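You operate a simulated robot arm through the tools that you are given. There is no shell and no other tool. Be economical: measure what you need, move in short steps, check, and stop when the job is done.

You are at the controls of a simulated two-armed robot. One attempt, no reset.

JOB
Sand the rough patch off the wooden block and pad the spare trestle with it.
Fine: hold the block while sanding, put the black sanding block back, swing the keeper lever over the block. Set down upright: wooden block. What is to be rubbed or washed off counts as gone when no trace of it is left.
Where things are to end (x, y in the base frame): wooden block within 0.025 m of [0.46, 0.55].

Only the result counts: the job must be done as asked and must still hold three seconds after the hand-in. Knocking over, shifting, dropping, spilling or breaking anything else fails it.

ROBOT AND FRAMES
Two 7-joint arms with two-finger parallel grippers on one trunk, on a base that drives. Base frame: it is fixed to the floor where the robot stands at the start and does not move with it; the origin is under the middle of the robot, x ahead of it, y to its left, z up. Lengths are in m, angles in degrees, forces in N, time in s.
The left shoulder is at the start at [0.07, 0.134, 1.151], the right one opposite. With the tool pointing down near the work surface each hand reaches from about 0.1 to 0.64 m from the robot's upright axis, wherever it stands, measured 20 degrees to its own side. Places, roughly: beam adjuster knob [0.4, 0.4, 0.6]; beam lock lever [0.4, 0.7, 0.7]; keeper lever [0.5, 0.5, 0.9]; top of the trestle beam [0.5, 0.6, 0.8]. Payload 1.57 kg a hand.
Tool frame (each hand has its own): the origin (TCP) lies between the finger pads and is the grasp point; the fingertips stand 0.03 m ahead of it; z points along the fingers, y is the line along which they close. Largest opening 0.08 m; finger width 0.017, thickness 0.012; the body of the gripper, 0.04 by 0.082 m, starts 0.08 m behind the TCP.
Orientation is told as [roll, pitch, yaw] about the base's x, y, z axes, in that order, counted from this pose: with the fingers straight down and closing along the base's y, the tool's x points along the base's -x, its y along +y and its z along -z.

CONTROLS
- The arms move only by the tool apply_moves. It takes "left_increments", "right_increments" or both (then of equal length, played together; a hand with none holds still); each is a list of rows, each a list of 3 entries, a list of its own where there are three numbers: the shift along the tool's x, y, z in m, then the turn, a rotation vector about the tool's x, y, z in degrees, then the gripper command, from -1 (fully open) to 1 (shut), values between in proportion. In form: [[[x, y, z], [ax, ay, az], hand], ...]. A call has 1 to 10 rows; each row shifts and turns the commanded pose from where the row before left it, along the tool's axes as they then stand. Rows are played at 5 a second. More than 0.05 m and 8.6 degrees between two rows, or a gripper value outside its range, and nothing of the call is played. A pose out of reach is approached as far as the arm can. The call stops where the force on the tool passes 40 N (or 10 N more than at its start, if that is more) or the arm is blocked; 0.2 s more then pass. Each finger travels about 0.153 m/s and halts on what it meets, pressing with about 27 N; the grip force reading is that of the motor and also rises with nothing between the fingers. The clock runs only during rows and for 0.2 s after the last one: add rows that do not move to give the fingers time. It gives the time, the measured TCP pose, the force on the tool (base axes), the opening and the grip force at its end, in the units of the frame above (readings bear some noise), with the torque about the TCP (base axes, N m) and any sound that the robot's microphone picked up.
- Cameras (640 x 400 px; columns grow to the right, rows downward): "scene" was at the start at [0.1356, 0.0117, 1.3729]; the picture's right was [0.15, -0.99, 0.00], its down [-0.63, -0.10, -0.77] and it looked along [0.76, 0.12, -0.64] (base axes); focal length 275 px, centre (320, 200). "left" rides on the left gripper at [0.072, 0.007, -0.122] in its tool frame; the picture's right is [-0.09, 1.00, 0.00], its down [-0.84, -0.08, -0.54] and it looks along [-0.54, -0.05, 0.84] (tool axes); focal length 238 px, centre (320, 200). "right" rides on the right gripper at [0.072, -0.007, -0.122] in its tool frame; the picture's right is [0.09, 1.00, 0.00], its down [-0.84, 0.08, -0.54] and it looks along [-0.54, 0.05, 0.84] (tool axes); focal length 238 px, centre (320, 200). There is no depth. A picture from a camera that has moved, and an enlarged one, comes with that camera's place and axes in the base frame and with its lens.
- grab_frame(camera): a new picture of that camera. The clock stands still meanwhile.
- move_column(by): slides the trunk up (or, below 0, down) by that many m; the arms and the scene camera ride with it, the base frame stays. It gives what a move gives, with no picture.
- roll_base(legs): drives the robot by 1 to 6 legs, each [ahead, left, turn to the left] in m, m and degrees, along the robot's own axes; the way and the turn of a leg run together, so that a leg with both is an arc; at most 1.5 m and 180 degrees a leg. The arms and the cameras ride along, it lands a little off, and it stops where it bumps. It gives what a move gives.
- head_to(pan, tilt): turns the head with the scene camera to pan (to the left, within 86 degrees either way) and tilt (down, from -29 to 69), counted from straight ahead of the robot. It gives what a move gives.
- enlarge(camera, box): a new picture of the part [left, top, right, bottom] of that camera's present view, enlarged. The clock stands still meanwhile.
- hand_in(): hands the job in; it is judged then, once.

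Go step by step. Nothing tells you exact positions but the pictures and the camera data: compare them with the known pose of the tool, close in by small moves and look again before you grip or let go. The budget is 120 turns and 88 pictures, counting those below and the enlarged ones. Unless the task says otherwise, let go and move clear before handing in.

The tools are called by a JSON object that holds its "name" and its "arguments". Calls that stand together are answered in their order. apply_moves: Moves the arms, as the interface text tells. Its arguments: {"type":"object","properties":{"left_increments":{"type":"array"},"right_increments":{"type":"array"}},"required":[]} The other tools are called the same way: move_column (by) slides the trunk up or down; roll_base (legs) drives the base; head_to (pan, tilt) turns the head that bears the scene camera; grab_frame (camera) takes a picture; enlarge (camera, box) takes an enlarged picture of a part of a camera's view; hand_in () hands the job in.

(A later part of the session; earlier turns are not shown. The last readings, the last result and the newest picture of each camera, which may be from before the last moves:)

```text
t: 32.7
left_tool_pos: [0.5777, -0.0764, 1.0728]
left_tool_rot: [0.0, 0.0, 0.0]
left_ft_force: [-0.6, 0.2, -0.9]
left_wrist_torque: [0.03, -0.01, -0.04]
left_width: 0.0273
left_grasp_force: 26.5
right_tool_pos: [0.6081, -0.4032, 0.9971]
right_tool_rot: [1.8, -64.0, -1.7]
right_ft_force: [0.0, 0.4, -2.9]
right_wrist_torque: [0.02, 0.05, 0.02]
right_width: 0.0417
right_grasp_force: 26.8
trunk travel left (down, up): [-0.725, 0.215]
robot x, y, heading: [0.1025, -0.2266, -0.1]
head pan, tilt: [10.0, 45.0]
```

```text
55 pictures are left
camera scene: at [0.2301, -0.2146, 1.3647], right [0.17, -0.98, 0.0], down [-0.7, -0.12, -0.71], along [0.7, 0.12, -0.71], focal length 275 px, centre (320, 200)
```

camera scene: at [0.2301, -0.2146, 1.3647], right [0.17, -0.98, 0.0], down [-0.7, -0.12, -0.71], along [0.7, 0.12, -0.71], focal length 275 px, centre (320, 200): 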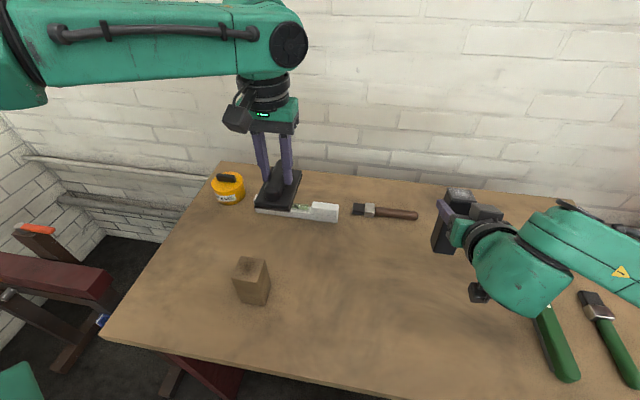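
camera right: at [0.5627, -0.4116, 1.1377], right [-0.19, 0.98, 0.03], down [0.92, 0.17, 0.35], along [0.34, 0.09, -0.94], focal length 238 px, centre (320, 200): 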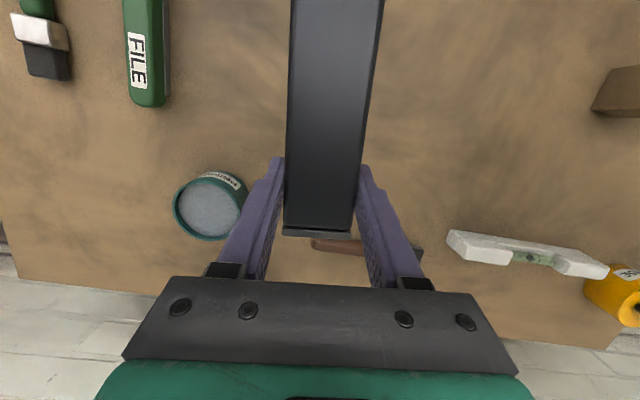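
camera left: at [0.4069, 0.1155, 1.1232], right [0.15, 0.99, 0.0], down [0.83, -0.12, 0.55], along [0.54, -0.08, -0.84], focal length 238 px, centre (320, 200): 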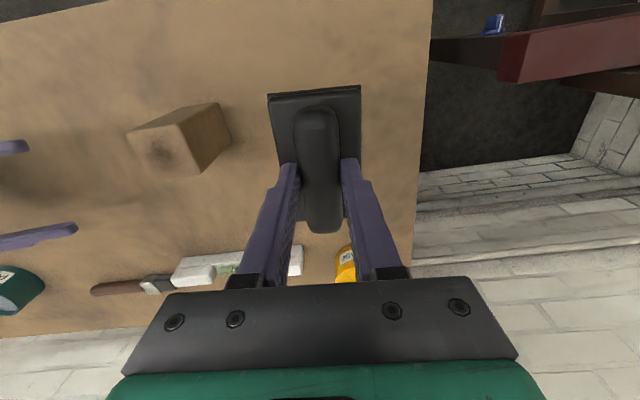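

{"name": "apply_moves", "arguments": {"right_increments": [[[0, 0, 0], [0, -6.75, 0], 1], [[0, 0, 0], [0, -6.75, 0], 1], [[0.0227, 0.0075, -0.0329], [0, 0, 0], 1], [[0.0227, 0.0075, -0.0329], [0, 0, 0], 1], [[0.0227, 0.0075, -0.0329], [0, 0, 0], 1], [[0.0227, 0.0075, -0.0329], [0, 0, 0], 1], [[0, 0, 0], [0, 0, 0], 1]]}}

{"name": "grab_frame", "arguments": {"camera": "scene"}}

{"name": "grab_frame", "arguments": {"camera": "left"}}

```text
t: 34.3
left_tool_pos: [0.5787, -0.076, 1.0727]
left_tool_rot: [0.0, 0.0, 0.0]
left_ft_force: [-0.4, -0.7, -1.5]
left_wrist_torque: [-0.01, 0.02, 0.05]
left_width: 0.0273
left_grasp_force: 26.6
right_tool_pos: [0.5622, -0.3926, 0.9891]
right_tool_rot: [2.0, -67.3, -1.5]
right_ft_force: [0.6, 0.6, -3.2]
right_wrist_torque: [0.02, 0.05, -0.02]
right_width: 0.0419
right_grasp_force: 27.3
right hand out of reach, approached as far as the arm can: row 1, 2, 4, 5, 6
trunk travel left (down, up): [-0.725, 0.215]
robot x, y, heading: [0.0992, -0.2273, -0.1]
head pan, tilt: [10.0, 45.0]
```

```text
54 pictures are left
camera scene: at [0.2307, -0.2144, 1.3646], right [0.17, -0.98, 0.0], down [-0.7, -0.12, -0.71], along [0.7, 0.12, -0.71], focal length 275 px, centre (320, 200)
```

scene: 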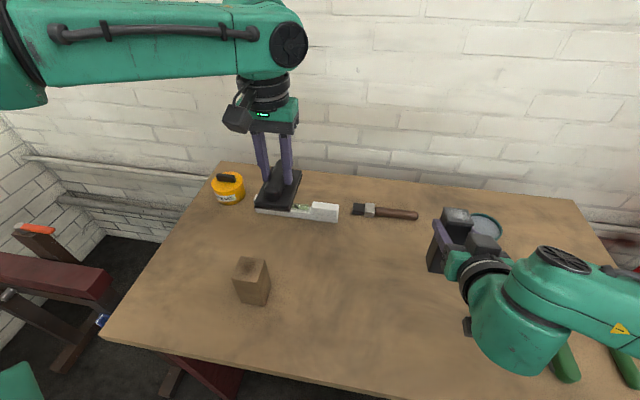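

```text
53 pictures are left
camera left: at [0.5067, -0.0695, 1.1935], right [0.09, 1.0, 0.0], down [0.84, -0.08, 0.54], along [0.54, -0.05, -0.84], focal length 238 px, centre (320, 200)
```

left: 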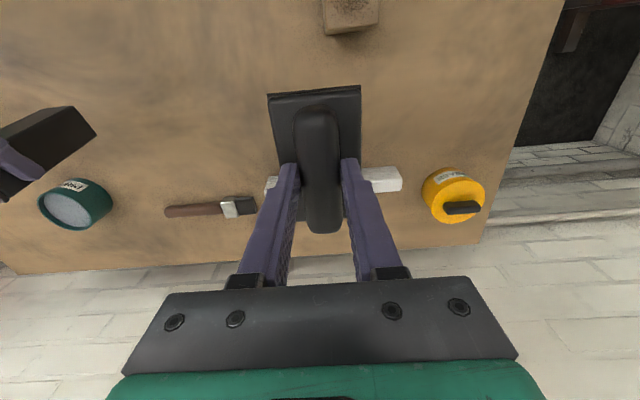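

{"name": "roll_base", "arguments": {"legs": [[-0.2, 0, 0]]}}

{"name": "apply_moves", "arguments": {"right_increments": [[[-0.0176, 0, 0.042], [0, 0, 0], 1], [[-0.0176, 0, 0.042], [0, 0, 0], 1], [[0, 0, 0], [0, -5, 0], 1], [[0, 0, 0], [0, -5, 0], 1], [[0, 0, 0], [0, 0, 0], 1]]}}

```text
t: 35.9
left_tool_pos: [0.3803, -0.0762, 1.0716]
left_tool_rot: [0.0, 0.1, 0.0]
left_ft_force: [-0.1, -0.2, -2.3]
left_wrist_torque: [0.0, 0.0, 0.03]
left_width: 0.0274
left_grasp_force: 26.8
right_tool_pos: [0.365, -0.3916, 0.9885]
right_tool_rot: [2.0, -67.2, -1.7]
right_ft_force: [0.5, -0.7, -2.9]
right_wrist_torque: [0.02, 0.0, 0.01]
right_width: 0.0417
right_grasp_force: 27.1
trunk travel left (down, up): [-0.725, 0.215]
robot x, y, heading: [-0.1021, -0.2284, 0.1]
head pan, tilt: [10.0, 45.0]
```

```text
t: 37.1
left_tool_pos: [0.3805, -0.0754, 1.0724]
left_tool_rot: [0.0, 0.1, 0.0]
left_ft_force: [0.3, 0.0, -1.7]
left_wrist_torque: [-0.02, 0.03, -0.03]
left_width: 0.0274
left_grasp_force: 26.5
right_tool_pos: [0.458, -0.385, 0.9878]
right_tool_rot: [2.4, -68.5, -1.6]
right_ft_force: [1.0, 0.8, -2.5]
right_wrist_torque: [0.02, 0.01, 0.02]
right_width: 0.0416
right_grasp_force: 27.1
right hand out of reach, approached as far as the arm can: row 3, 4
trunk travel left (down, up): [-0.725, 0.215]
robot x, y, heading: [-0.1039, -0.23, -0.2]
head pan, tilt: [10.0, 45.0]
```

{"name": "move_column", "arguments": {"by": -0.05}}

{"name": "apply_moves", "arguments": {"right_increments": [[[-0.037, 0, -0.015], [0, 0, 0], 1], [[-0.037, 0, -0.015], [0, 0, 0], 1]]}}

{"name": "move_column", "arguments": {"by": -0.07}}

{"name": "apply_moves", "arguments": {"right_increments": [[[0, 0, 0], [0, -4, 0], 1], [[0, 0, 0], [0, -4, 0], 1], [[0, 0, 0], [0, 0, 0], 1]]}}

```text
t: 38.0
left_tool_pos: [0.379, -0.0749, 1.0219]
left_tool_rot: [0.0, 0.1, -0.1]
left_ft_force: [0.0, 0.8, -1.9]
left_wrist_torque: [-0.01, 0.04, -0.04]
left_width: 0.0274
left_grasp_force: 27.1
right_tool_pos: [0.4578, -0.3849, 0.9387]
right_tool_rot: [2.6, -68.6, -1.9]
right_ft_force: [0.0, -0.2, -3.9]
right_wrist_torque: [0.01, 0.01, 0.0]
right_width: 0.0417
right_grasp_force: 26.9
trunk travel left (down, up): [-0.675, 0.265]
robot x, y, heading: [-0.0982, -0.2261, 0.1]
head pan, tilt: [10.0, 45.0]
```

```text
t: 38.6
left_tool_pos: [0.3787, -0.0758, 1.023]
left_tool_rot: [0.0, 0.1, 0.0]
left_ft_force: [0.6, -0.1, -1.5]
left_wrist_torque: [-0.01, 0.02, 0.01]
left_width: 0.027
left_grasp_force: 26.8
right_tool_pos: [0.4558, -0.3861, 1.0155]
right_tool_rot: [2.6, -68.6, -1.7]
right_ft_force: [0.1, -0.1, -3.6]
right_wrist_torque: [0.02, -0.01, 0.02]
right_width: 0.0417
right_grasp_force: 26.4
trunk travel left (down, up): [-0.675, 0.265]
robot x, y, heading: [-0.1007, -0.2248, -0.2]
head pan, tilt: [10.0, 45.0]
```

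```text
t: 39.7
left_tool_pos: [0.379, -0.0754, 0.9542]
left_tool_rot: [-0.1, 0.1, -0.1]
left_ft_force: [0.0, -0.5, -1.9]
left_wrist_torque: [0.03, -0.01, 0.0]
left_width: 0.0273
left_grasp_force: 27.4
right_tool_pos: [0.4564, -0.3871, 0.9463]
right_tool_rot: [2.6, -68.6, -1.8]
right_ft_force: [-0.6, -0.8, -4.0]
right_wrist_torque: [0.03, 0.02, -0.01]
right_width: 0.0419
right_grasp_force: 27.0
trunk travel left (down, up): [-0.605, 0.335]
robot x, y, heading: [-0.0996, -0.2306, -0.1]
head pan, tilt: [10.0, 45.0]
```

```text
t: 40.5
left_tool_pos: [0.3796, -0.0742, 0.9509]
left_tool_rot: [0.0, 0.1, -0.1]
left_ft_force: [0.2, -0.3, -0.8]
left_wrist_torque: [0.0, -0.01, -0.01]
left_width: 0.0275
left_grasp_force: 26.9
right_tool_pos: [0.4568, -0.3868, 0.946]
right_tool_rot: [4.1, -76.6, -3.4]
right_ft_force: [-0.1, 0.4, -2.9]
right_wrist_torque: [-0.01, 0.05, -0.02]
right_width: 0.0417
right_grasp_force: 27.6
trunk travel left (down, up): [-0.605, 0.335]
robot x, y, heading: [-0.0993, -0.2226, 0.3]
head pan, tilt: [10.0, 45.0]
```

{"name": "apply_moves", "arguments": {"right_increments": [[[0.0083, 0.0066, 0.004], [0, -0.9, 0], 1], [[0.0083, 0.0067, 0.004], [0, 0, 0], 1], [[0, 0, 0], [0, 0, 0], 1]]}}

{"name": "grab_frame", "arguments": {"camera": "scene"}}

{"name": "grab_frame", "arguments": {"camera": "right"}}

```text
t: 41.3
left_tool_pos: [0.3798, -0.0768, 0.9529]
left_tool_rot: [0.0, 0.2, -0.1]
left_ft_force: [0.0, -1.2, -1.3]
left_wrist_torque: [0.0, 0.02, -0.01]
left_width: 0.0274
left_grasp_force: 27.4
right_tool_pos: [0.4568, -0.3678, 0.934]
right_tool_rot: [7.0, -76.8, -5.5]
right_ft_force: [0.5, 0.3, -3.7]
right_wrist_torque: [-0.01, 0.03, -0.01]
right_width: 0.0419
right_grasp_force: 27.5
right hand out of reach, approached as far as the arm can: row 1, 2
trunk travel left (down, up): [-0.605, 0.335]
robot x, y, heading: [-0.0982, -0.2254, -0.0]
head pan, tilt: [10.0, 45.0]
```

```text
52 pictures are left
camera scene: at [0.0315, -0.2148, 1.2447], right [0.17, -0.98, 0.0], down [-0.7, -0.12, -0.71], along [0.7, 0.12, -0.71], focal length 275 px, centre (320, 200)
```

scene: 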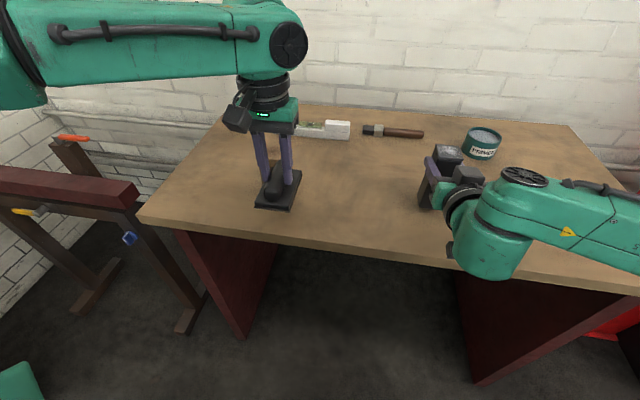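

```text
51 pictures are left
camera right: at [0.3223, -0.3763, 0.8905], right [-0.04, 1.0, -0.06], down [-0.34, 0.04, 0.94], along [0.94, 0.06, 0.34], focal length 238 px, centre (320, 200)
```

right: 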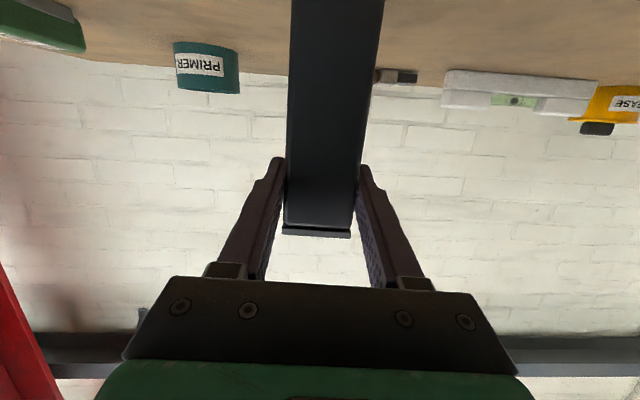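

{"name": "apply_moves", "arguments": {"right_increments": [[[0, -0.006, 0.003], [0, 0, 0], 1], [[0, 0, 0], [0, 0, 0], 1]]}}

{"name": "move_column", "arguments": {"by": -0.01}}

{"name": "enlarge", "arguments": {"camera": "scene", "box": [390, 130, 520, 230]}}

```text
t: 41.9
left_tool_pos: [0.3789, -0.0758, 0.9535]
left_tool_rot: [0.0, 0.1, -0.1]
left_ft_force: [-0.7, -0.6, -1.5]
left_wrist_torque: [-0.02, 0.03, -0.01]
left_width: 0.0274
left_grasp_force: 27.0
right_tool_pos: [0.4615, -0.3786, 0.9309]
right_tool_rot: [4.3, -77.6, -3.6]
right_ft_force: [0.3, -0.7, -2.2]
right_wrist_torque: [-0.01, 0.07, 0.02]
right_width: 0.0416
right_grasp_force: 27.2
trunk travel left (down, up): [-0.605, 0.335]
robot x, y, heading: [-0.0976, -0.2292, -0.2]
head pan, tilt: [10.0, 45.0]
```

```text
t: 42.5
left_tool_pos: [0.3788, -0.0756, 0.9435]
left_tool_rot: [0.0, -0.1, -0.1]
left_ft_force: [0.3, -0.5, -1.1]
left_wrist_torque: [-0.01, 0.01, 0.0]
left_width: 0.0271
left_grasp_force: 26.8
right_tool_pos: [0.4611, -0.3772, 0.9253]
right_tool_rot: [4.1, -77.7, -3.4]
right_ft_force: [1.8, 0.6, 5.5]
right_wrist_torque: [-0.21, -0.09, 0.05]
right_width: 0.0419
right_grasp_force: 27.6
trunk travel left (down, up): [-0.595, 0.345]
robot x, y, heading: [-0.1005, -0.2243, -0.3]
head pan, tilt: [10.0, 45.0]
```

```text
4.00 times, centred on (455, 180) of scene
camera zoom: at [0.0305, -0.2138, 1.2349], right [0.17, -0.98, 0.0], down [-0.7, -0.12, -0.71], along [0.7, 0.12, -0.71], focal length 1100 px, centre (-220, 280)
```

zoom: 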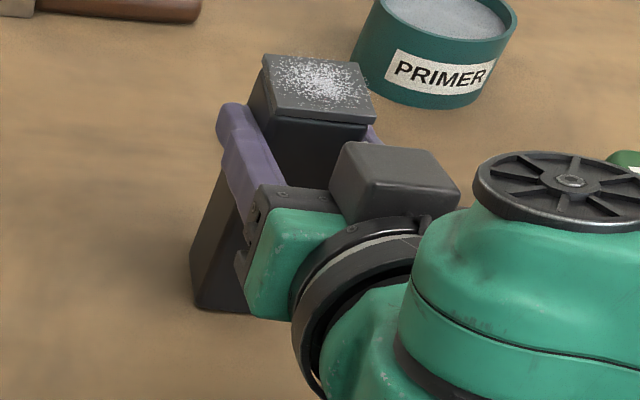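

Contact under the box. Compared with my earlier pictures it should go about +0.010 in y and -0.004 in x; I lift a little, shift and set it down again.

{"name": "move_column", "arguments": {"by": 0.012}}

{"name": "apply_moves", "arguments": {"right_increments": [[[0, 0.01, -0.004], [0, 0, 0], 1], [[0, 0, 0], [0, 0, 0], 1]]}}

{"name": "move_column", "arguments": {"by": -0.012}}

{"name": "grab_frame", "arguments": {"camera": "left"}}

```text
t: 43.1
left_tool_pos: [0.3785, -0.0758, 0.9543]
left_tool_rot: [0.0, 0.1, 0.0]
left_ft_force: [0.0, -0.2, -0.9]
left_wrist_torque: [-0.03, 0.01, 0.02]
left_width: 0.0273
left_grasp_force: 27.1
right_tool_pos: [0.462, -0.3786, 0.9327]
right_tool_rot: [4.2, -77.5, -3.5]
right_ft_force: [-0.5, 1.3, -3.1]
right_wrist_torque: [0.0, 0.06, 0.0]
right_width: 0.0418
right_grasp_force: 26.8
trunk travel left (down, up): [-0.607, 0.333]
robot x, y, heading: [-0.1041, -0.2268, 0.1]
head pan, tilt: [10.0, 45.0]
```

```text
t: 43.7
left_tool_pos: [0.3801, -0.0755, 0.9543]
left_tool_rot: [0.1, 0.1, -0.1]
left_ft_force: [0.2, -0.2, -0.8]
left_wrist_torque: [0.02, 0.0, 0.02]
left_width: 0.0273
left_grasp_force: 27.2
right_tool_pos: [0.4575, -0.368, 0.9323]
right_tool_rot: [4.3, -77.4, -3.5]
right_ft_force: [0.5, -0.5, -3.2]
right_wrist_torque: [-0.02, 0.04, -0.02]
right_width: 0.0418
right_grasp_force: 26.8
trunk travel left (down, up): [-0.607, 0.333]
robot x, y, heading: [-0.0954, -0.2273, -0.0]
head pan, tilt: [10.0, 45.0]
```

```text
t: 44.3
left_tool_pos: [0.3782, -0.0757, 0.9422]
left_tool_rot: [0.0, 0.0, 0.0]
left_ft_force: [-0.1, 0.4, -1.0]
left_wrist_torque: [0.02, 0.0, -0.01]
left_width: 0.0273
left_grasp_force: 27.2
right_tool_pos: [0.4571, -0.3685, 0.9235]
right_tool_rot: [4.2, -77.7, -3.5]
right_ft_force: [1.6, 0.2, 1.8]
right_wrist_torque: [-0.09, -0.01, 0.0]
right_width: 0.0417
right_grasp_force: 26.7
trunk travel left (down, up): [-0.595, 0.345]
robot x, y, heading: [-0.0997, -0.2244, -0.1]
head pan, tilt: [10.0, 45.0]
```

```text
49 pictures are left
camera left: at [0.307, -0.0688, 1.0637], right [0.09, 1.0, 0.0], down [0.84, -0.08, 0.54], along [0.54, -0.05, -0.84], focal length 238 px, centre (320, 200)
```

left: 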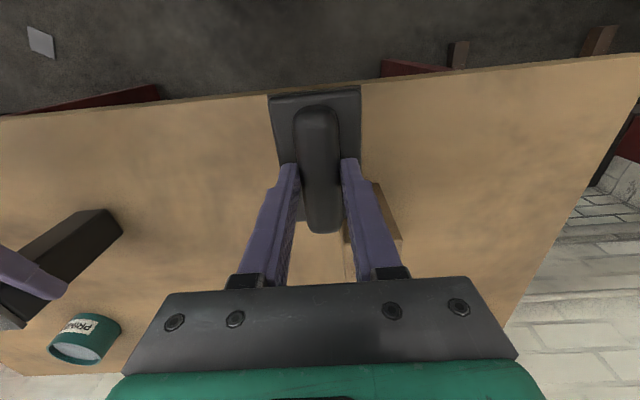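

{"name": "move_column", "arguments": {"by": -0.002}}

{"name": "apply_moves", "arguments": {"right_increments": [[[0, 0, 0], [0, 0, 0], 0.2], [[0, 0, 0], [0, 0, 0], -0.3], [[0, 0, 0], [0, 0, 0], -1], [[0, 0, 0], [0, 0, 0], -1], [[0, 0, -0.02], [0, 0, 0], -1], [[-0.004, 0, -0.03], [0, 0, 0], -1], [[-0.004, 0, -0.03], [0, 0, 0], -1]]}}

{"name": "grab_frame", "arguments": {"camera": "scene"}}

```text
t: 44.8
left_tool_pos: [0.3775, -0.0755, 0.9412]
left_tool_rot: [0.1, 0.0, 0.0]
left_ft_force: [-0.2, -0.6, -0.2]
left_wrist_torque: [-0.03, -0.02, 0.02]
left_width: 0.0271
left_grasp_force: 27.1
right_tool_pos: [0.4559, -0.3689, 0.9239]
right_tool_rot: [4.1, -77.9, -3.4]
right_ft_force: [3.8, -1.1, 12.2]
right_wrist_torque: [-0.31, -0.22, 0.07]
right_width: 0.0419
right_grasp_force: 27.3
trunk travel left (down, up): [-0.593, 0.347]
robot x, y, heading: [-0.1023, -0.229, 0.0]
head pan, tilt: [10.0, 45.0]
```

```text
t: 46.4
left_tool_pos: [0.3788, -0.0755, 0.9407]
left_tool_rot: [-0.1, 0.0, 0.0]
left_ft_force: [-0.6, 0.2, -0.7]
left_wrist_torque: [-0.02, 0.01, 0.04]
left_width: 0.0273
left_grasp_force: 27.1
right_tool_pos: [0.3783, -0.3725, 0.9457]
right_tool_rot: [4.2, -77.4, -3.4]
right_ft_force: [-0.6, -0.7, 0.3]
right_wrist_torque: [-0.01, 0.01, 0.0]
right_width: 0.08
right_grasp_force: 0.0
trunk travel left (down, up): [-0.593, 0.347]
robot x, y, heading: [-0.1006, -0.2305, -0.1]
head pan, tilt: [10.0, 45.0]
```

```text
48 pictures are left
camera scene: at [0.03, -0.2143, 1.2328], right [0.17, -0.98, 0.0], down [-0.7, -0.12, -0.71], along [0.7, 0.12, -0.71], focal length 275 px, centre (320, 200)
```

scene: 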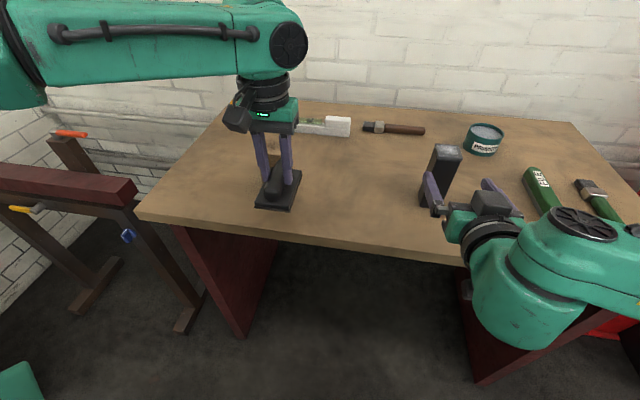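

The box stands again. I lift, drive back to the start pose and compare its position with the earlier picture.

{"name": "move_column", "arguments": {"by": 0.132}}

{"name": "roll_base", "arguments": {"legs": [[0, 0.228, 0], [0.1, 0, 0]]}}

{"name": "grab_frame", "arguments": {"camera": "scene"}}

```text
t: 48.0
left_tool_pos: [0.3795, -0.0755, 1.0722]
left_tool_rot: [0.0, 0.1, 0.0]
left_ft_force: [0.7, 0.6, -0.8]
left_wrist_torque: [-0.02, 0.02, 0.01]
left_width: 0.0274
left_grasp_force: 26.9
right_tool_pos: [0.3799, -0.3715, 1.0777]
right_tool_rot: [4.1, -77.5, -3.5]
right_ft_force: [0.7, 0.0, 0.1]
right_wrist_torque: [0.03, -0.01, -0.04]
right_width: 0.0799
right_grasp_force: 0.1
trunk travel left (down, up): [-0.725, 0.215]
robot x, y, heading: [-0.0978, -0.2279, -0.1]
head pan, tilt: [10.0, 45.0]
```

```text
t: 50.5
left_tool_pos: [0.4749, 0.1591, 1.0733]
left_tool_rot: [0.0, 0.1, 0.0]
left_ft_force: [-0.3, 0.0, -1.5]
left_wrist_torque: [0.0, 0.01, 0.01]
left_width: 0.0275
left_grasp_force: 27.3
right_tool_pos: [0.4761, -0.1369, 1.0789]
right_tool_rot: [4.2, -77.6, -3.3]
right_ft_force: [0.6, 0.2, 0.8]
right_wrist_torque: [0.05, 0.02, -0.03]
right_width: 0.0799
right_grasp_force: 0.1
trunk travel left (down, up): [-0.725, 0.215]
robot x, y, heading: [-0.0034, 0.0059, 0.1]
head pan, tilt: [10.0, 45.0]
```

```text
47 pictures are left
camera scene: at [0.1272, 0.0203, 1.3649], right [0.18, -0.98, 0.0], down [-0.7, -0.12, -0.71], along [0.7, 0.12, -0.71], focal length 275 px, centre (320, 200)
```

scene: 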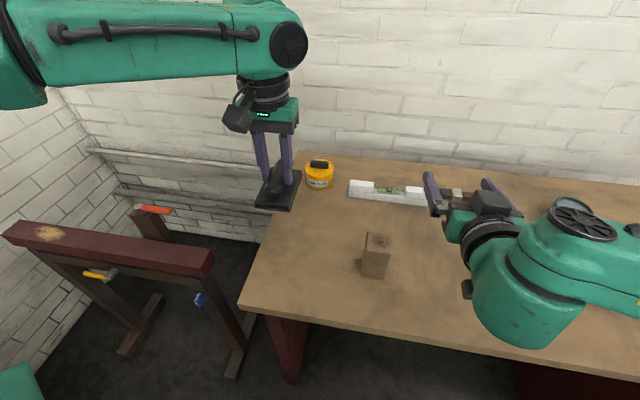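

I back the base and lower the trunk so the right hand can hold the block from the robot's side, away from the dark box.

{"name": "roll_base", "arguments": {"legs": [[-0.08, 0, 0]]}}

{"name": "move_column", "arguments": {"by": -0.08}}

{"name": "apply_moves", "arguments": {"right_increments": [[[0, 0, 0], [0, 6, 0], -1], [[0, 0, 0], [0, 6, 0], -1], [[0, 0, 0], [0, 5.5, 0], -1], [[0, 0.033, 0], [0, 0, 0], -1], [[0, 0.033, 0], [0, 0, 0], -1], [[0, 0.033, 0], [0, 0, 0], -1]]}}

{"name": "grab_frame", "arguments": {"camera": "right"}}

{"name": "grab_frame", "arguments": {"camera": "scene"}}

```text
t: 51.6
left_tool_pos: [0.3979, 0.1582, 1.0723]
left_tool_rot: [0.0, 0.2, 0.0]
left_ft_force: [0.9, -0.1, -2.6]
left_wrist_torque: [0.0, 0.01, 0.0]
left_width: 0.0274
left_grasp_force: 27.0
right_tool_pos: [0.3988, -0.1363, 1.0768]
right_tool_rot: [4.1, -77.5, -3.4]
right_ft_force: [-0.1, 0.2, -0.2]
right_wrist_torque: [-0.01, 0.02, 0.01]
right_width: 0.0799
right_grasp_force: 0.2
trunk travel left (down, up): [-0.725, 0.215]
robot x, y, heading: [-0.0835, 0.0054, 0.2]
head pan, tilt: [10.0, 45.0]
```

```text
t: 52.8
left_tool_pos: [0.3964, 0.1592, 0.9933]
left_tool_rot: [0.0, 0.1, 0.0]
left_ft_force: [-0.3, -0.3, -0.8]
left_wrist_torque: [0.01, -0.03, 0.02]
left_width: 0.0273
left_grasp_force: 27.0
right_tool_pos: [0.397, -0.1379, 0.9975]
right_tool_rot: [4.2, -77.5, -3.4]
right_ft_force: [-0.2, -1.1, 0.1]
right_wrist_torque: [0.01, 0.03, 0.0]
right_width: 0.0799
right_grasp_force: 0.2
trunk travel left (down, up): [-0.645, 0.295]
robot x, y, heading: [-0.0814, 0.0053, 0.4]
head pan, tilt: [10.0, 45.0]
```

```text
t: 54.1
left_tool_pos: [0.3969, 0.1594, 0.992]
left_tool_rot: [-0.1, -0.1, 0.1]
left_ft_force: [0.9, -0.1, -1.7]
left_wrist_torque: [0.0, 0.01, -0.03]
left_width: 0.0274
left_grasp_force: 26.8
right_tool_pos: [0.3952, -0.0372, 1.0026]
right_tool_rot: [1.6, -59.9, -0.8]
right_ft_force: [0.4, 0.4, 0.0]
right_wrist_torque: [-0.01, -0.03, 0.01]
right_width: 0.0799
right_grasp_force: 0.2
trunk travel left (down, up): [-0.645, 0.295]
robot x, y, heading: [-0.0825, 0.0041, 0.0]
head pan, tilt: [10.0, 45.0]
```

```text
46 pictures are left
camera right: at [0.2541, -0.045, 1.0001], right [-0.06, 1.0, -0.07], down [-0.05, 0.06, 1.0], along [1.0, 0.06, 0.05], focal length 238 px, centre (320, 200)
```

right: 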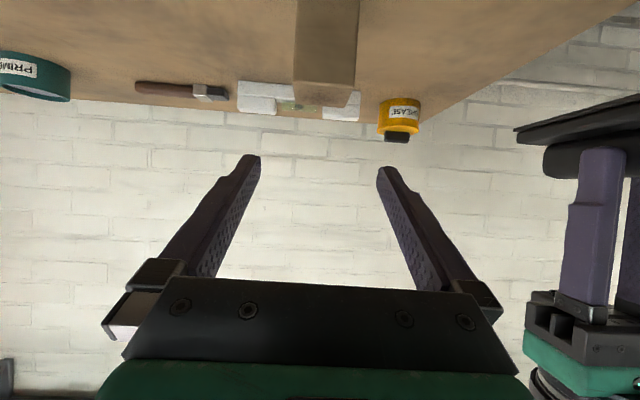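

```text
45 pictures are left
camera scene: at [0.0492, 0.0211, 1.2847], right [0.18, -0.98, 0.0], down [-0.7, -0.12, -0.71], along [0.7, 0.12, -0.71], focal length 275 px, centre (320, 200)
```

scene: 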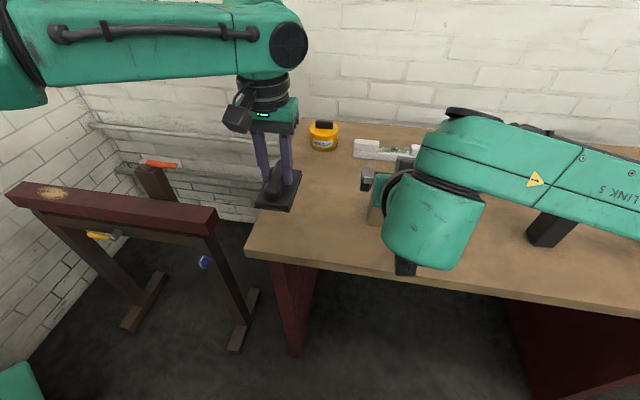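

The right forearm would come too close to the dark box here, so I will first move the block further left with a top grasp. I turn the right hand down over the block.

{"name": "apply_moves", "arguments": {"right_increments": [[[0, 0, 0], [0, 8, 0], -1], [[0, 0, 0], [0, 8, 0], -1], [[0, 0, 0], [0, 8, 0], -1], [[0, 0, 0], [0, 8, 0], -1], [[0, 0, 0], [0, 8, 0], -1], [[0, 0, 0], [0, 8, 0], -1], [[0, 0, 0], [0, 8, 0], -1], [[0, 0, 0], [0, 4, 0], -1], [[-0.037, 0, 0], [0, 0, 0], -1], [[-0.037, 0, 0], [0, 0, 0], -1]]}}

{"name": "grab_frame", "arguments": {"camera": "right"}}

{"name": "grab_frame", "arguments": {"camera": "scene"}}

```text
t: 56.4
left_tool_pos: [0.3983, 0.1605, 0.9921]
left_tool_rot: [0.0, 0.1, 0.0]
left_ft_force: [-0.2, 0.3, -1.2]
left_wrist_torque: [-0.04, 0.02, -0.02]
left_width: 0.0273
left_grasp_force: 27.0
right_tool_pos: [0.4723, -0.0325, 1.0006]
right_tool_rot: [0.8, -0.1, 0.8]
right_ft_force: [0.4, 0.1, -0.7]
right_wrist_torque: [0.02, 0.04, 0.01]
right_width: 0.0799
right_grasp_force: 0.1
trunk travel left (down, up): [-0.645, 0.295]
robot x, y, heading: [-0.0841, 0.0059, 0.1]
head pan, tilt: [10.0, 45.0]
```

```text
44 pictures are left
camera right: at [0.4002, -0.0417, 1.1213], right [-0.11, 0.99, 0.01], down [0.84, 0.08, 0.54], along [0.54, 0.07, -0.84], focal length 238 px, centre (320, 200)
```

right: 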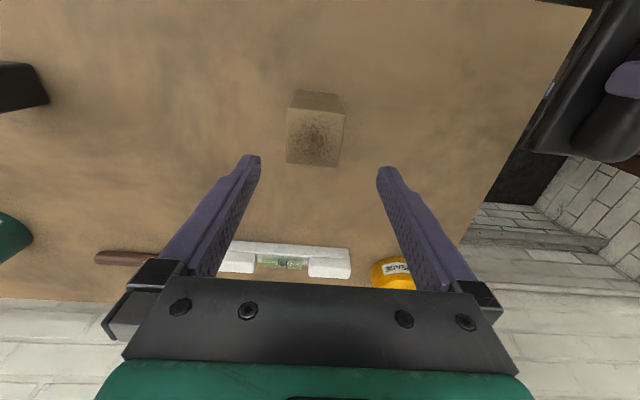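

```text
43 pictures are left
camera scene: at [0.0497, 0.0216, 1.2846], right [0.18, -0.98, 0.0], down [-0.7, -0.13, -0.71], along [0.7, 0.12, -0.71], focal length 275 px, centre (320, 200)
```

scene: 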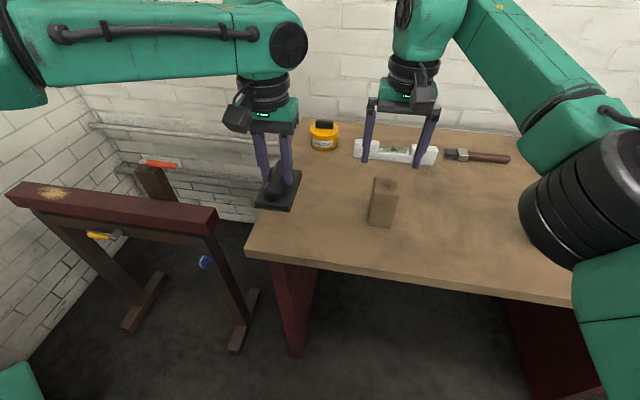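

{"name": "apply_moves", "arguments": {"right_increments": [[[0.002, -0.004, 0], [0.8, 0, 0.8], -1], [[0, 0, 0.04], [0, 0, 0], -1], [[0, 0, 0.04], [0, 0, 0], -1], [[0, 0, 0.03], [0, 0, 0], -1], [[0, 0, 0], [0, 0, 0], 1], [[0, 0, 0], [0, 0, 0], 1], [[0, 0, 0], [0, 0, 0], 1], [[0, 0, -0.03], [0, 0, 0], 1]]}}

{"name": "grab_frame", "arguments": {"camera": "right"}}

```text
t: 58.1
left_tool_pos: [0.3969, 0.1588, 0.9927]
left_tool_rot: [0.0, 0.1, 0.0]
left_ft_force: [0.5, 1.0, -1.1]
left_wrist_torque: [-0.02, -0.01, 0.02]
left_width: 0.0271
left_grasp_force: 26.7
right_tool_pos: [0.4688, -0.0431, 0.9196]
right_tool_rot: [0.0, 0.0, -0.1]
right_ft_force: [0.3, -0.5, -1.5]
right_wrist_torque: [-0.01, -0.01, 0.0]
right_width: 0.0498
right_grasp_force: 27.3
trunk travel left (down, up): [-0.645, 0.295]
robot x, y, heading: [-0.0828, 0.0076, -0.1]
head pan, tilt: [10.0, 45.0]
```

```text
42 pictures are left
camera right: at [0.3958, -0.0486, 1.0406], right [-0.09, 1.0, 0.0], down [0.84, 0.07, 0.54], along [0.54, 0.05, -0.84], focal length 238 px, centre (320, 200)
```

right: 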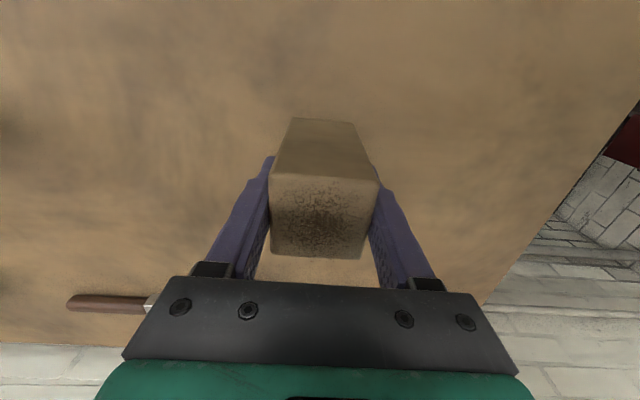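

{"name": "roll_base", "arguments": {"legs": [[0, 0.15, 0]]}}

{"name": "apply_moves", "arguments": {"right_increments": [[[0, 0, 0.02], [0, 0, 0], 1], [[0, 0, 0.008], [0, 0, 0], 1], [[0, 0, 0.002], [0, 0, 0], 1], [[0, 0, 0.001], [0, 0, 0], 1], [[0, 0, 0], [0, 0, 0], 1]]}}

```text
t: 59.5
left_tool_pos: [0.3955, 0.315, 0.9925]
left_tool_rot: [0.1, 0.1, 0.2]
left_ft_force: [0.2, -0.5, -1.7]
left_wrist_torque: [-0.02, 0.03, 0.01]
left_width: 0.0274
left_grasp_force: 26.9
right_tool_pos: [0.4681, 0.1121, 0.9181]
right_tool_rot: [0.1, 0.0, 0.0]
right_ft_force: [-0.3, 0.7, -1.8]
right_wrist_torque: [0.02, -0.04, -0.03]
right_width: 0.0497
right_grasp_force: 27.2
trunk travel left (down, up): [-0.645, 0.295]
robot x, y, heading: [-0.0815, 0.1596, 0.2]
head pan, tilt: [10.0, 45.0]
```

```text
t: 60.8
left_tool_pos: [0.3951, 0.315, 0.9933]
left_tool_rot: [-0.1, 0.1, 0.2]
left_ft_force: [0.0, 0.0, -1.8]
left_wrist_torque: [-0.01, 0.0, -0.02]
left_width: 0.0271
left_grasp_force: 26.6
right_tool_pos: [0.4685, 0.1142, 0.8888]
right_tool_rot: [0.1, -0.2, 0.0]
right_ft_force: [3.1, -0.1, 7.5]
right_wrist_torque: [-0.25, -0.03, 0.08]
right_width: 0.0499
right_grasp_force: 27.1
trunk travel left (down, up): [-0.645, 0.295]
robot x, y, heading: [-0.081, 0.1582, 0.5]
head pan, tilt: [10.0, 45.0]
```

{"name": "apply_moves", "arguments": {"right_increments": [[[0, 0, 0], [0, 0, 0], -1], [[0, 0, 0], [0, 0, 0], -1], [[0, 0, -0.03], [0, 0, 0], -1], [[0, 0, -0.04], [0, 0, 0], -1], [[0, 0, -0.045], [0, 0, 0], -1], [[0.037, 0, 0], [0, 0, 0], -1], [[0.045, 0, 0], [0, 0, 0], -1], [[0, 0, 0], [0, -8, 0], -1], [[0, 0, 0], [0, -8, 0], -1], [[0, 0, 0], [0, -8, 0], -1]]}}

{"name": "apply_moves", "arguments": {"right_increments": [[[0, 0, 0], [0, -8, 0], -1], [[0, 0, 0], [0, -8, 0], -1], [[0, 0, 0], [0, -8, 0], -1], [[0, 0, 0], [0, -8, 0], -1], [[0, 0, 0], [0, -5, 0], -1]]}}

{"name": "grab_frame", "arguments": {"camera": "right"}}

{"name": "grab_frame", "arguments": {"camera": "scene"}}

```text
t: 63.0
left_tool_pos: [0.3943, 0.3146, 0.9938]
left_tool_rot: [0.0, 0.0, 0.2]
left_ft_force: [-1.3, -0.1, -1.5]
left_wrist_torque: [0.07, -0.02, 0.01]
left_width: 0.0273
left_grasp_force: 27.1
right_tool_pos: [0.3842, 0.1128, 1.0032]
right_tool_rot: [0.1, -24.1, 0.0]
right_ft_force: [0.3, -0.8, -0.4]
right_wrist_torque: [0.0, 0.0, 0.0]
right_width: 0.08
right_grasp_force: 0.2
trunk travel left (down, up): [-0.645, 0.295]
robot x, y, heading: [-0.0843, 0.1616, 0.3]
head pan, tilt: [10.0, 45.0]
```

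```text
t: 64.2
left_tool_pos: [0.3957, 0.3152, 0.993]
left_tool_rot: [0.0, 0.0, 0.2]
left_ft_force: [-0.3, -0.3, -0.9]
left_wrist_torque: [0.0, 0.01, -0.03]
left_width: 0.0273
left_grasp_force: 27.5
right_tool_pos: [0.3874, 0.113, 1.0033]
right_tool_rot: [0.2, -61.1, -0.1]
right_ft_force: [-0.5, 0.9, 0.3]
right_wrist_torque: [0.0, 0.0, 0.0]
right_width: 0.08
right_grasp_force: 0.0
trunk travel left (down, up): [-0.645, 0.295]
robot x, y, heading: [-0.0872, 0.1633, 0.5]
head pan, tilt: [10.0, 45.0]
```

```text
41 pictures are left
camera right: at [0.2443, 0.1073, 0.9982], right [-0.04, 1.0, -0.08], down [-0.07, 0.08, 0.99], along [1.0, 0.05, 0.07], focal length 238 px, centre (320, 200)
```

right: 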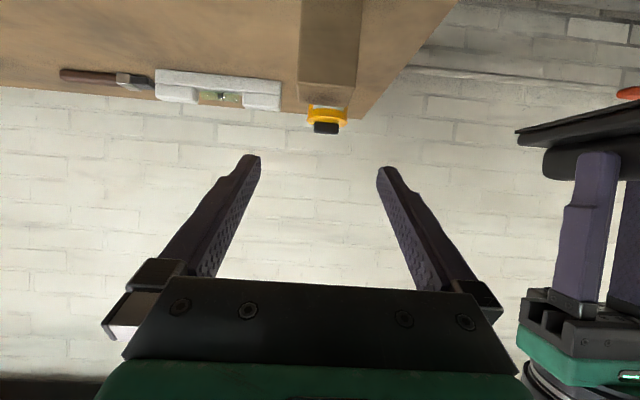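

```text
40 pictures are left
camera scene: at [0.0484, 0.1749, 1.2847], right [0.18, -0.98, 0.0], down [-0.7, -0.13, -0.71], along [0.7, 0.13, -0.71], focal length 275 px, centre (320, 200)
```

scene: 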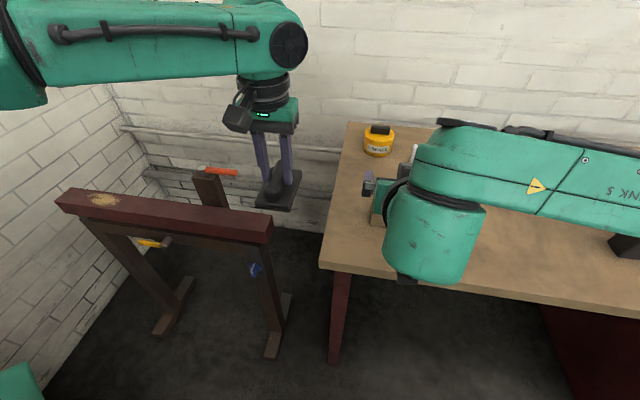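

{"name": "apply_moves", "arguments": {"right_increments": [[[0.0313, 0, 0.0108], [0, 0, 0], -1], [[0.0313, 0, 0.0108], [0, 0, 0], -1], [[0.0313, 0, 0.0108], [0, 0, 0], -1], [[0, 0, 0], [0, 0, 0], -1]]}}

{"name": "grab_frame", "arguments": {"camera": "right"}}

{"name": "grab_frame", "arguments": {"camera": "scene"}}

```text
t: 65.2
left_tool_pos: [0.3955, 0.3156, 0.9929]
left_tool_rot: [0.0, 0.1, 0.1]
left_ft_force: [-0.1, 0.1, -2.7]
left_wrist_torque: [-0.01, 0.0, -0.02]
left_width: 0.0271
left_grasp_force: 27.1
right_tool_pos: [0.366, 0.114, 0.9023]
right_tool_rot: [0.2, -61.0, -0.2]
right_ft_force: [-0.4, -0.2, -0.1]
right_wrist_torque: [0.01, -0.01, 0.02]
right_width: 0.0799
right_grasp_force: 0.1
trunk travel left (down, up): [-0.645, 0.295]
robot x, y, heading: [-0.0812, 0.1641, 0.4]
head pan, tilt: [10.0, 45.0]
```

```text
39 pictures are left
camera right: at [0.2243, 0.1079, 0.8967], right [-0.04, 1.0, -0.08], down [-0.07, 0.08, 0.99], along [1.0, 0.05, 0.06], focal length 238 px, centre (320, 200)
```

right: 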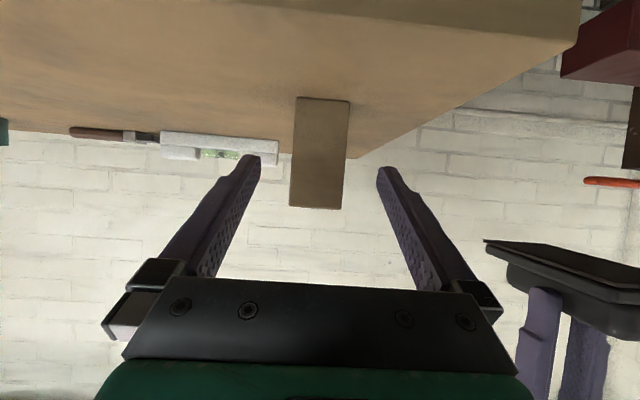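

```text
38 pictures are left
camera scene: at [0.0481, 0.1747, 1.2848], right [0.18, -0.98, 0.0], down [-0.7, -0.13, -0.71], along [0.7, 0.13, -0.71], focal length 275 px, centre (320, 200)
```

scene: 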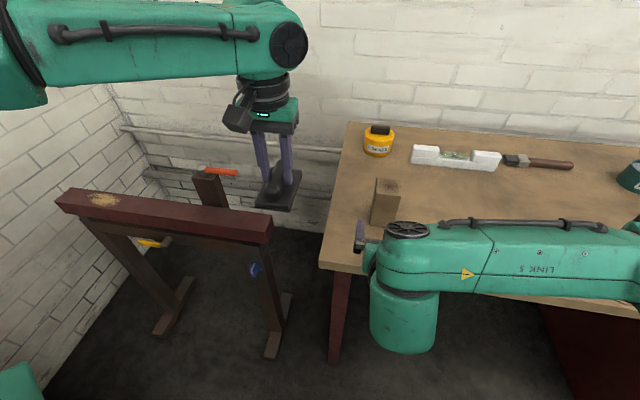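

{"name": "apply_moves", "arguments": {"right_increments": [[[0, 0, 0.0323], [0, 0, 0], -1], [[0, 0, 0.0323], [0, 0, 0], -1], [[-0.002, 0, 0.0323], [0, 0, 0], -1], [[0, 0, 0], [0, 0, 0], -1]]}}

{"name": "grab_frame", "arguments": {"camera": "right"}}

{"name": "grab_frame", "arguments": {"camera": "scene"}}

```text
t: 66.2
left_tool_pos: [0.3955, 0.3149, 0.9921]
left_tool_rot: [-0.1, 0.1, 0.2]
left_ft_force: [-0.2, 0.5, -1.1]
left_wrist_torque: [-0.03, 0.01, -0.02]
left_width: 0.0272
left_grasp_force: 27.4
right_tool_pos: [0.4513, 0.1115, 0.8566]
right_tool_rot: [0.1, -61.0, -0.1]
right_ft_force: [-0.4, 0.4, -0.9]
right_wrist_torque: [-0.02, 0.03, -0.01]
right_width: 0.08
right_grasp_force: 0.0
trunk travel left (down, up): [-0.645, 0.295]
robot x, y, heading: [-0.0829, 0.166, 0.4]
head pan, tilt: [10.0, 45.0]
```

```text
37 pictures are left
camera right: at [0.3103, 0.1064, 0.8528], right [-0.04, 1.0, -0.08], down [-0.07, 0.08, 0.99], along [1.0, 0.05, 0.06], focal length 238 px, centre (320, 200)
```

right: 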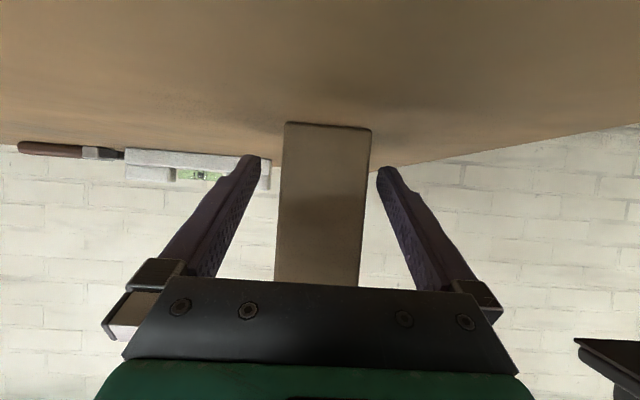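

```text
36 pictures are left
camera scene: at [0.048, 0.1748, 1.2848], right [0.18, -0.98, 0.0], down [-0.7, -0.13, -0.71], along [0.7, 0.13, -0.71], focal length 275 px, centre (320, 200)
```

scene: 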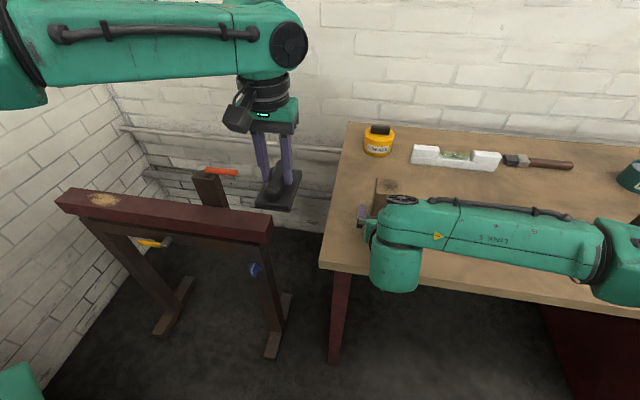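

{"name": "apply_moves", "arguments": {"right_increments": [[[0, 0.002, 0], [0, 0, 0], -0.2], [[0, 0, 0], [0, 0, 0], 0.2], [[0, 0, 0], [0, 0, 0], 0.6], [[0, 0, 0], [0, 0, 0], 1], [[0, 0, 0], [0, 0, 0], 1]]}}

{"name": "enlarge", "arguments": {"camera": "scene", "box": [300, 140, 640, 352]}}

```text
t: 67.3
left_tool_pos: [0.3954, 0.315, 0.9917]
left_tool_rot: [-0.1, 0.1, 0.2]
left_ft_force: [1.3, 0.1, -0.9]
left_wrist_torque: [-0.01, -0.02, -0.05]
left_width: 0.0271
left_grasp_force: 27.5
right_tool_pos: [0.453, 0.1148, 0.8575]
right_tool_rot: [0.3, -61.0, -0.2]
right_ft_force: [-0.5, 0.7, 0.6]
right_wrist_torque: [0.0, 0.03, -0.02]
right_width: 0.0495
right_grasp_force: 27.3
trunk travel left (down, up): [-0.645, 0.295]
robot x, y, heading: [-0.0866, 0.1571, 0.4]
head pan, tilt: [10.0, 45.0]
```

```text
1.88 times, centred on (470, 246) of scene
camera zoom: at [0.0487, 0.1748, 1.2847], right [0.18, -0.98, 0.0], down [-0.7, -0.13, -0.71], along [0.7, 0.13, -0.71], focal length 518 px, centre (38, 113)
```

zoom: 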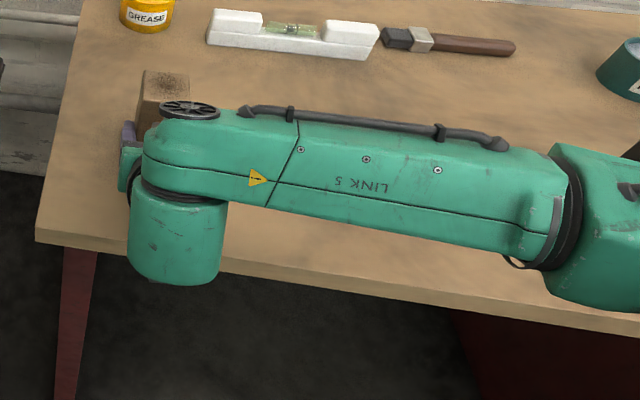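

The block is held by its lower sides. Now I bring the sander over the block.

{"name": "apply_moves", "arguments": {"left_increments": [[[-0.04, 0, -0.014], [0, 0, 0], 1], [[-0.04, 0, -0.014], [0, 0, 0], 1], [[0, -0.04, 0], [0, 0, 0], 1], [[0, -0.04, 0], [0, 0, 0], 1], [[0, -0.04, 0], [0, 0, 0], 1], [[0, -0.04, 0], [0, 0, 0], 1], [[0, -0.04, 0], [0, 0, 0], 1]]}}

{"name": "grab_frame", "arguments": {"camera": "left"}}

{"name": "grab_frame", "arguments": {"camera": "scene"}}

```text
t: 69.0
left_tool_pos: [0.3574, 0.2305, 0.9893]
left_tool_rot: [-0.1, 0.0, 0.2]
left_ft_force: [-0.4, 0.2, -0.7]
left_wrist_torque: [-0.04, 0.0, -0.01]
left_width: 0.0274
left_grasp_force: 26.7
left hand out of reach, approached as far as the arm can: row 2, 3, 4, 5, 6, 7
right_tool_pos: [0.4521, 0.1144, 0.8583]
right_tool_rot: [0.2, -61.0, -0.2]
right_ft_force: [1.6, -0.1, -2.2]
right_wrist_torque: [-0.02, 0.0, -0.01]
right_width: 0.0499
right_grasp_force: 27.5
trunk travel left (down, up): [-0.645, 0.295]
robot x, y, heading: [-0.0831, 0.1623, 0.5]
head pan, tilt: [10.0, 45.0]
```

```text
34 pictures are left
camera left: at [0.2854, 0.2372, 1.1089], right [0.09, 1.0, 0.0], down [0.84, -0.07, 0.54], along [0.54, -0.05, -0.84], focal length 238 px, centre (320, 200)
```

left: 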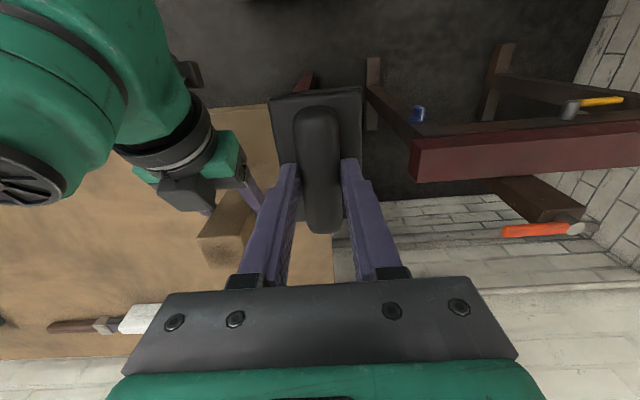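

```text
33 pictures are left
camera scene: at [0.0483, 0.1746, 1.2847], right [0.18, -0.98, 0.0], down [-0.7, -0.13, -0.71], along [0.7, 0.13, -0.71], focal length 275 px, centre (320, 200)
```

scene: 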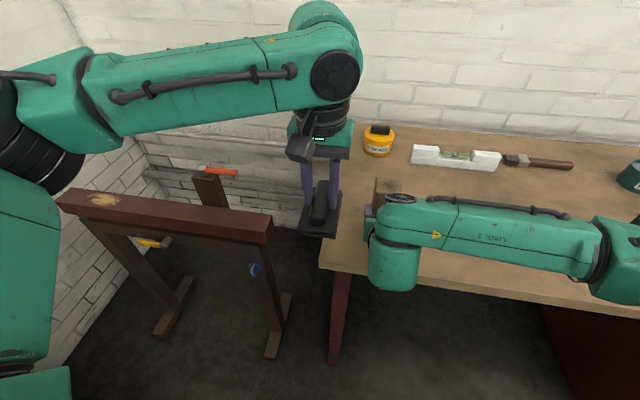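

The left arm is at its reach limit here, so I will pull the held block nearer and leftward. First I move the sander aside.

{"name": "apply_moves", "arguments": {"left_increments": [[[0, 0.04, 0], [0, 0, 0], 1], [[0, 0.04, 0], [0, 0, 0], 1], [[0, 0.02, 0], [0, 0, 0], 1]]}}

```text
t: 69.8
left_tool_pos: [0.3531, 0.3346, 0.9895]
left_tool_rot: [0.0, 0.1, 0.2]
left_ft_force: [-0.7, -0.8, -1.5]
left_wrist_torque: [-0.01, -0.03, -0.01]
left_width: 0.0274
left_grasp_force: 27.2
right_tool_pos: [0.4538, 0.1151, 0.8584]
right_tool_rot: [0.3, -61.0, -0.1]
right_ft_force: [-0.5, 0.0, -1.9]
right_wrist_torque: [0.0, 0.04, 0.01]
right_width: 0.05
right_grasp_force: 27.4
trunk travel left (down, up): [-0.645, 0.295]
robot x, y, heading: [-0.0847, 0.1592, 0.5]
head pan, tilt: [10.0, 45.0]
```

{"name": "apply_moves", "arguments": {"right_increments": [[[-0.007, 0, -0.004], [0, 0, 0], 1], [[0.017, 0.0175, -0.0306], [0, 0, 0], 1], [[0.017, 0.0175, -0.0306], [0, 0, 0], 1], [[0, 0, 0], [0, 0, 0], 1]]}}

{"name": "grab_frame", "arguments": {"camera": "scene"}}

```text
t: 70.8
left_tool_pos: [0.3547, 0.3333, 0.9891]
left_tool_rot: [0.0, 0.1, 0.2]
left_ft_force: [1.0, -0.7, -1.0]
left_wrist_torque: [0.04, -0.02, -0.02]
left_width: 0.0275
left_grasp_force: 26.5
right_tool_pos: [0.382, 0.1491, 0.8681]
right_tool_rot: [0.2, -60.9, -0.3]
right_ft_force: [0.1, -0.5, -1.8]
right_wrist_torque: [0.02, 0.04, -0.02]
right_width: 0.0497
right_grasp_force: 27.0
trunk travel left (down, up): [-0.645, 0.295]
robot x, y, heading: [-0.0837, 0.1591, 0.4]
head pan, tilt: [10.0, 45.0]
```

```text
32 pictures are left
camera scene: at [0.0491, 0.1742, 1.2847], right [0.18, -0.98, 0.0], down [-0.7, -0.13, -0.71], along [0.7, 0.13, -0.71], focal length 275 px, centre (320, 200)
```

scene: 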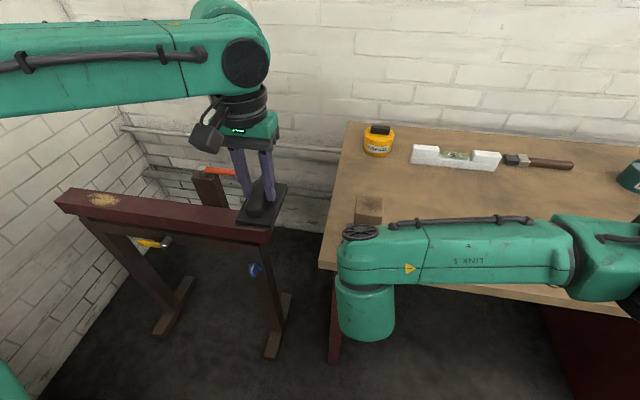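

{"name": "apply_moves", "arguments": {"right_increments": [[[0.0088, 0, 0.0049], [0, 0, 0], 1], [[0.0009, 0, 0.0005], [0, 0, 0], 1], [[0, 0, 0], [0, 0, 0], 1], [[0, 0, 0], [0, 0, 0], 1], [[0, 0, 0], [0, 0, 0], 1], [[0, 0, 0], [0, 0, 0], 1]], "left_increments": [[[-0.035, 0, -0.02], [0, 0, 0], 1], [[-0.023, -0.02, -0.01], [0, 0, 0], 1], [[0, -0.04, 0], [0, 0, 0], 1], [[0, -0.04, 0], [0, 0, 0], 1], [[0, -0.04, 0], [0, 0, 0], 1], [[0, -0.04, 0], [0, 0, 0], 1]]}}

{"name": "grab_frame", "arguments": {"camera": "left"}}

{"name": "grab_frame", "arguments": {"camera": "scene"}}

```text
t: 72.2
left_tool_pos: [0.3504, 0.2286, 0.9984]
left_tool_rot: [-0.1, 0.0, 0.2]
left_ft_force: [-0.7, -0.4, 0.6]
left_wrist_torque: [-0.02, -0.04, -0.01]
left_width: 0.0273
left_grasp_force: 27.3
left hand out of reach, approached as far as the arm can: row 3, 4, 5, 6
right_tool_pos: [0.3828, 0.1503, 0.8569]
right_tool_rot: [0.2, -61.1, -0.1]
right_ft_force: [-0.2, -0.6, 2.4]
right_wrist_torque: [-0.11, -0.04, -0.01]
right_width: 0.0496
right_grasp_force: 27.2
trunk travel left (down, up): [-0.645, 0.295]
robot x, y, heading: [-0.0839, 0.1607, 0.3]
head pan, tilt: [10.0, 45.0]
```

```text
31 pictures are left
camera left: at [0.2794, 0.2353, 1.1184], right [0.09, 1.0, 0.0], down [0.84, -0.07, 0.54], along [0.54, -0.05, -0.84], focal length 238 px, centre (320, 200)
```

left: 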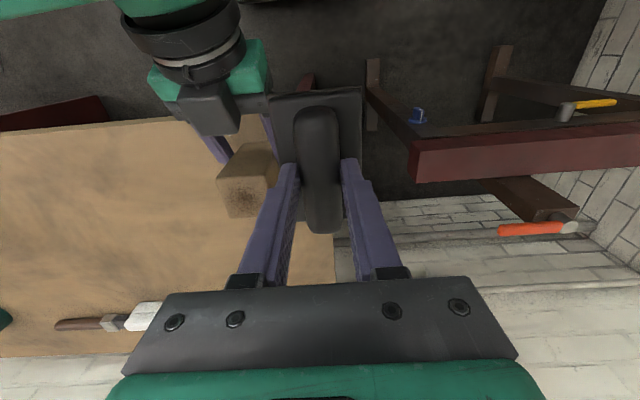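

```text
30 pictures are left
camera scene: at [0.048, 0.1746, 1.2848], right [0.18, -0.98, 0.0], down [-0.7, -0.13, -0.71], along [0.7, 0.13, -0.71], focal length 275 px, centre (320, 200)
```

scene: 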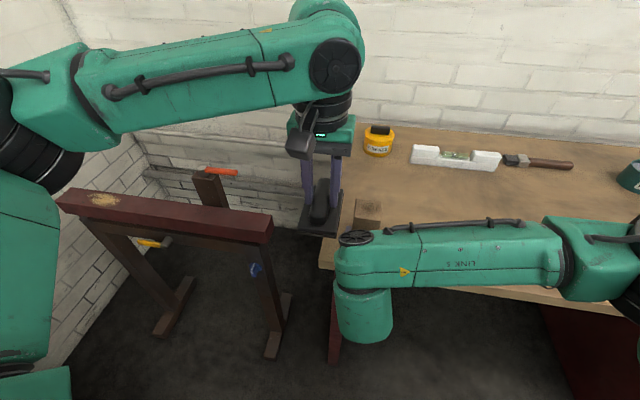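

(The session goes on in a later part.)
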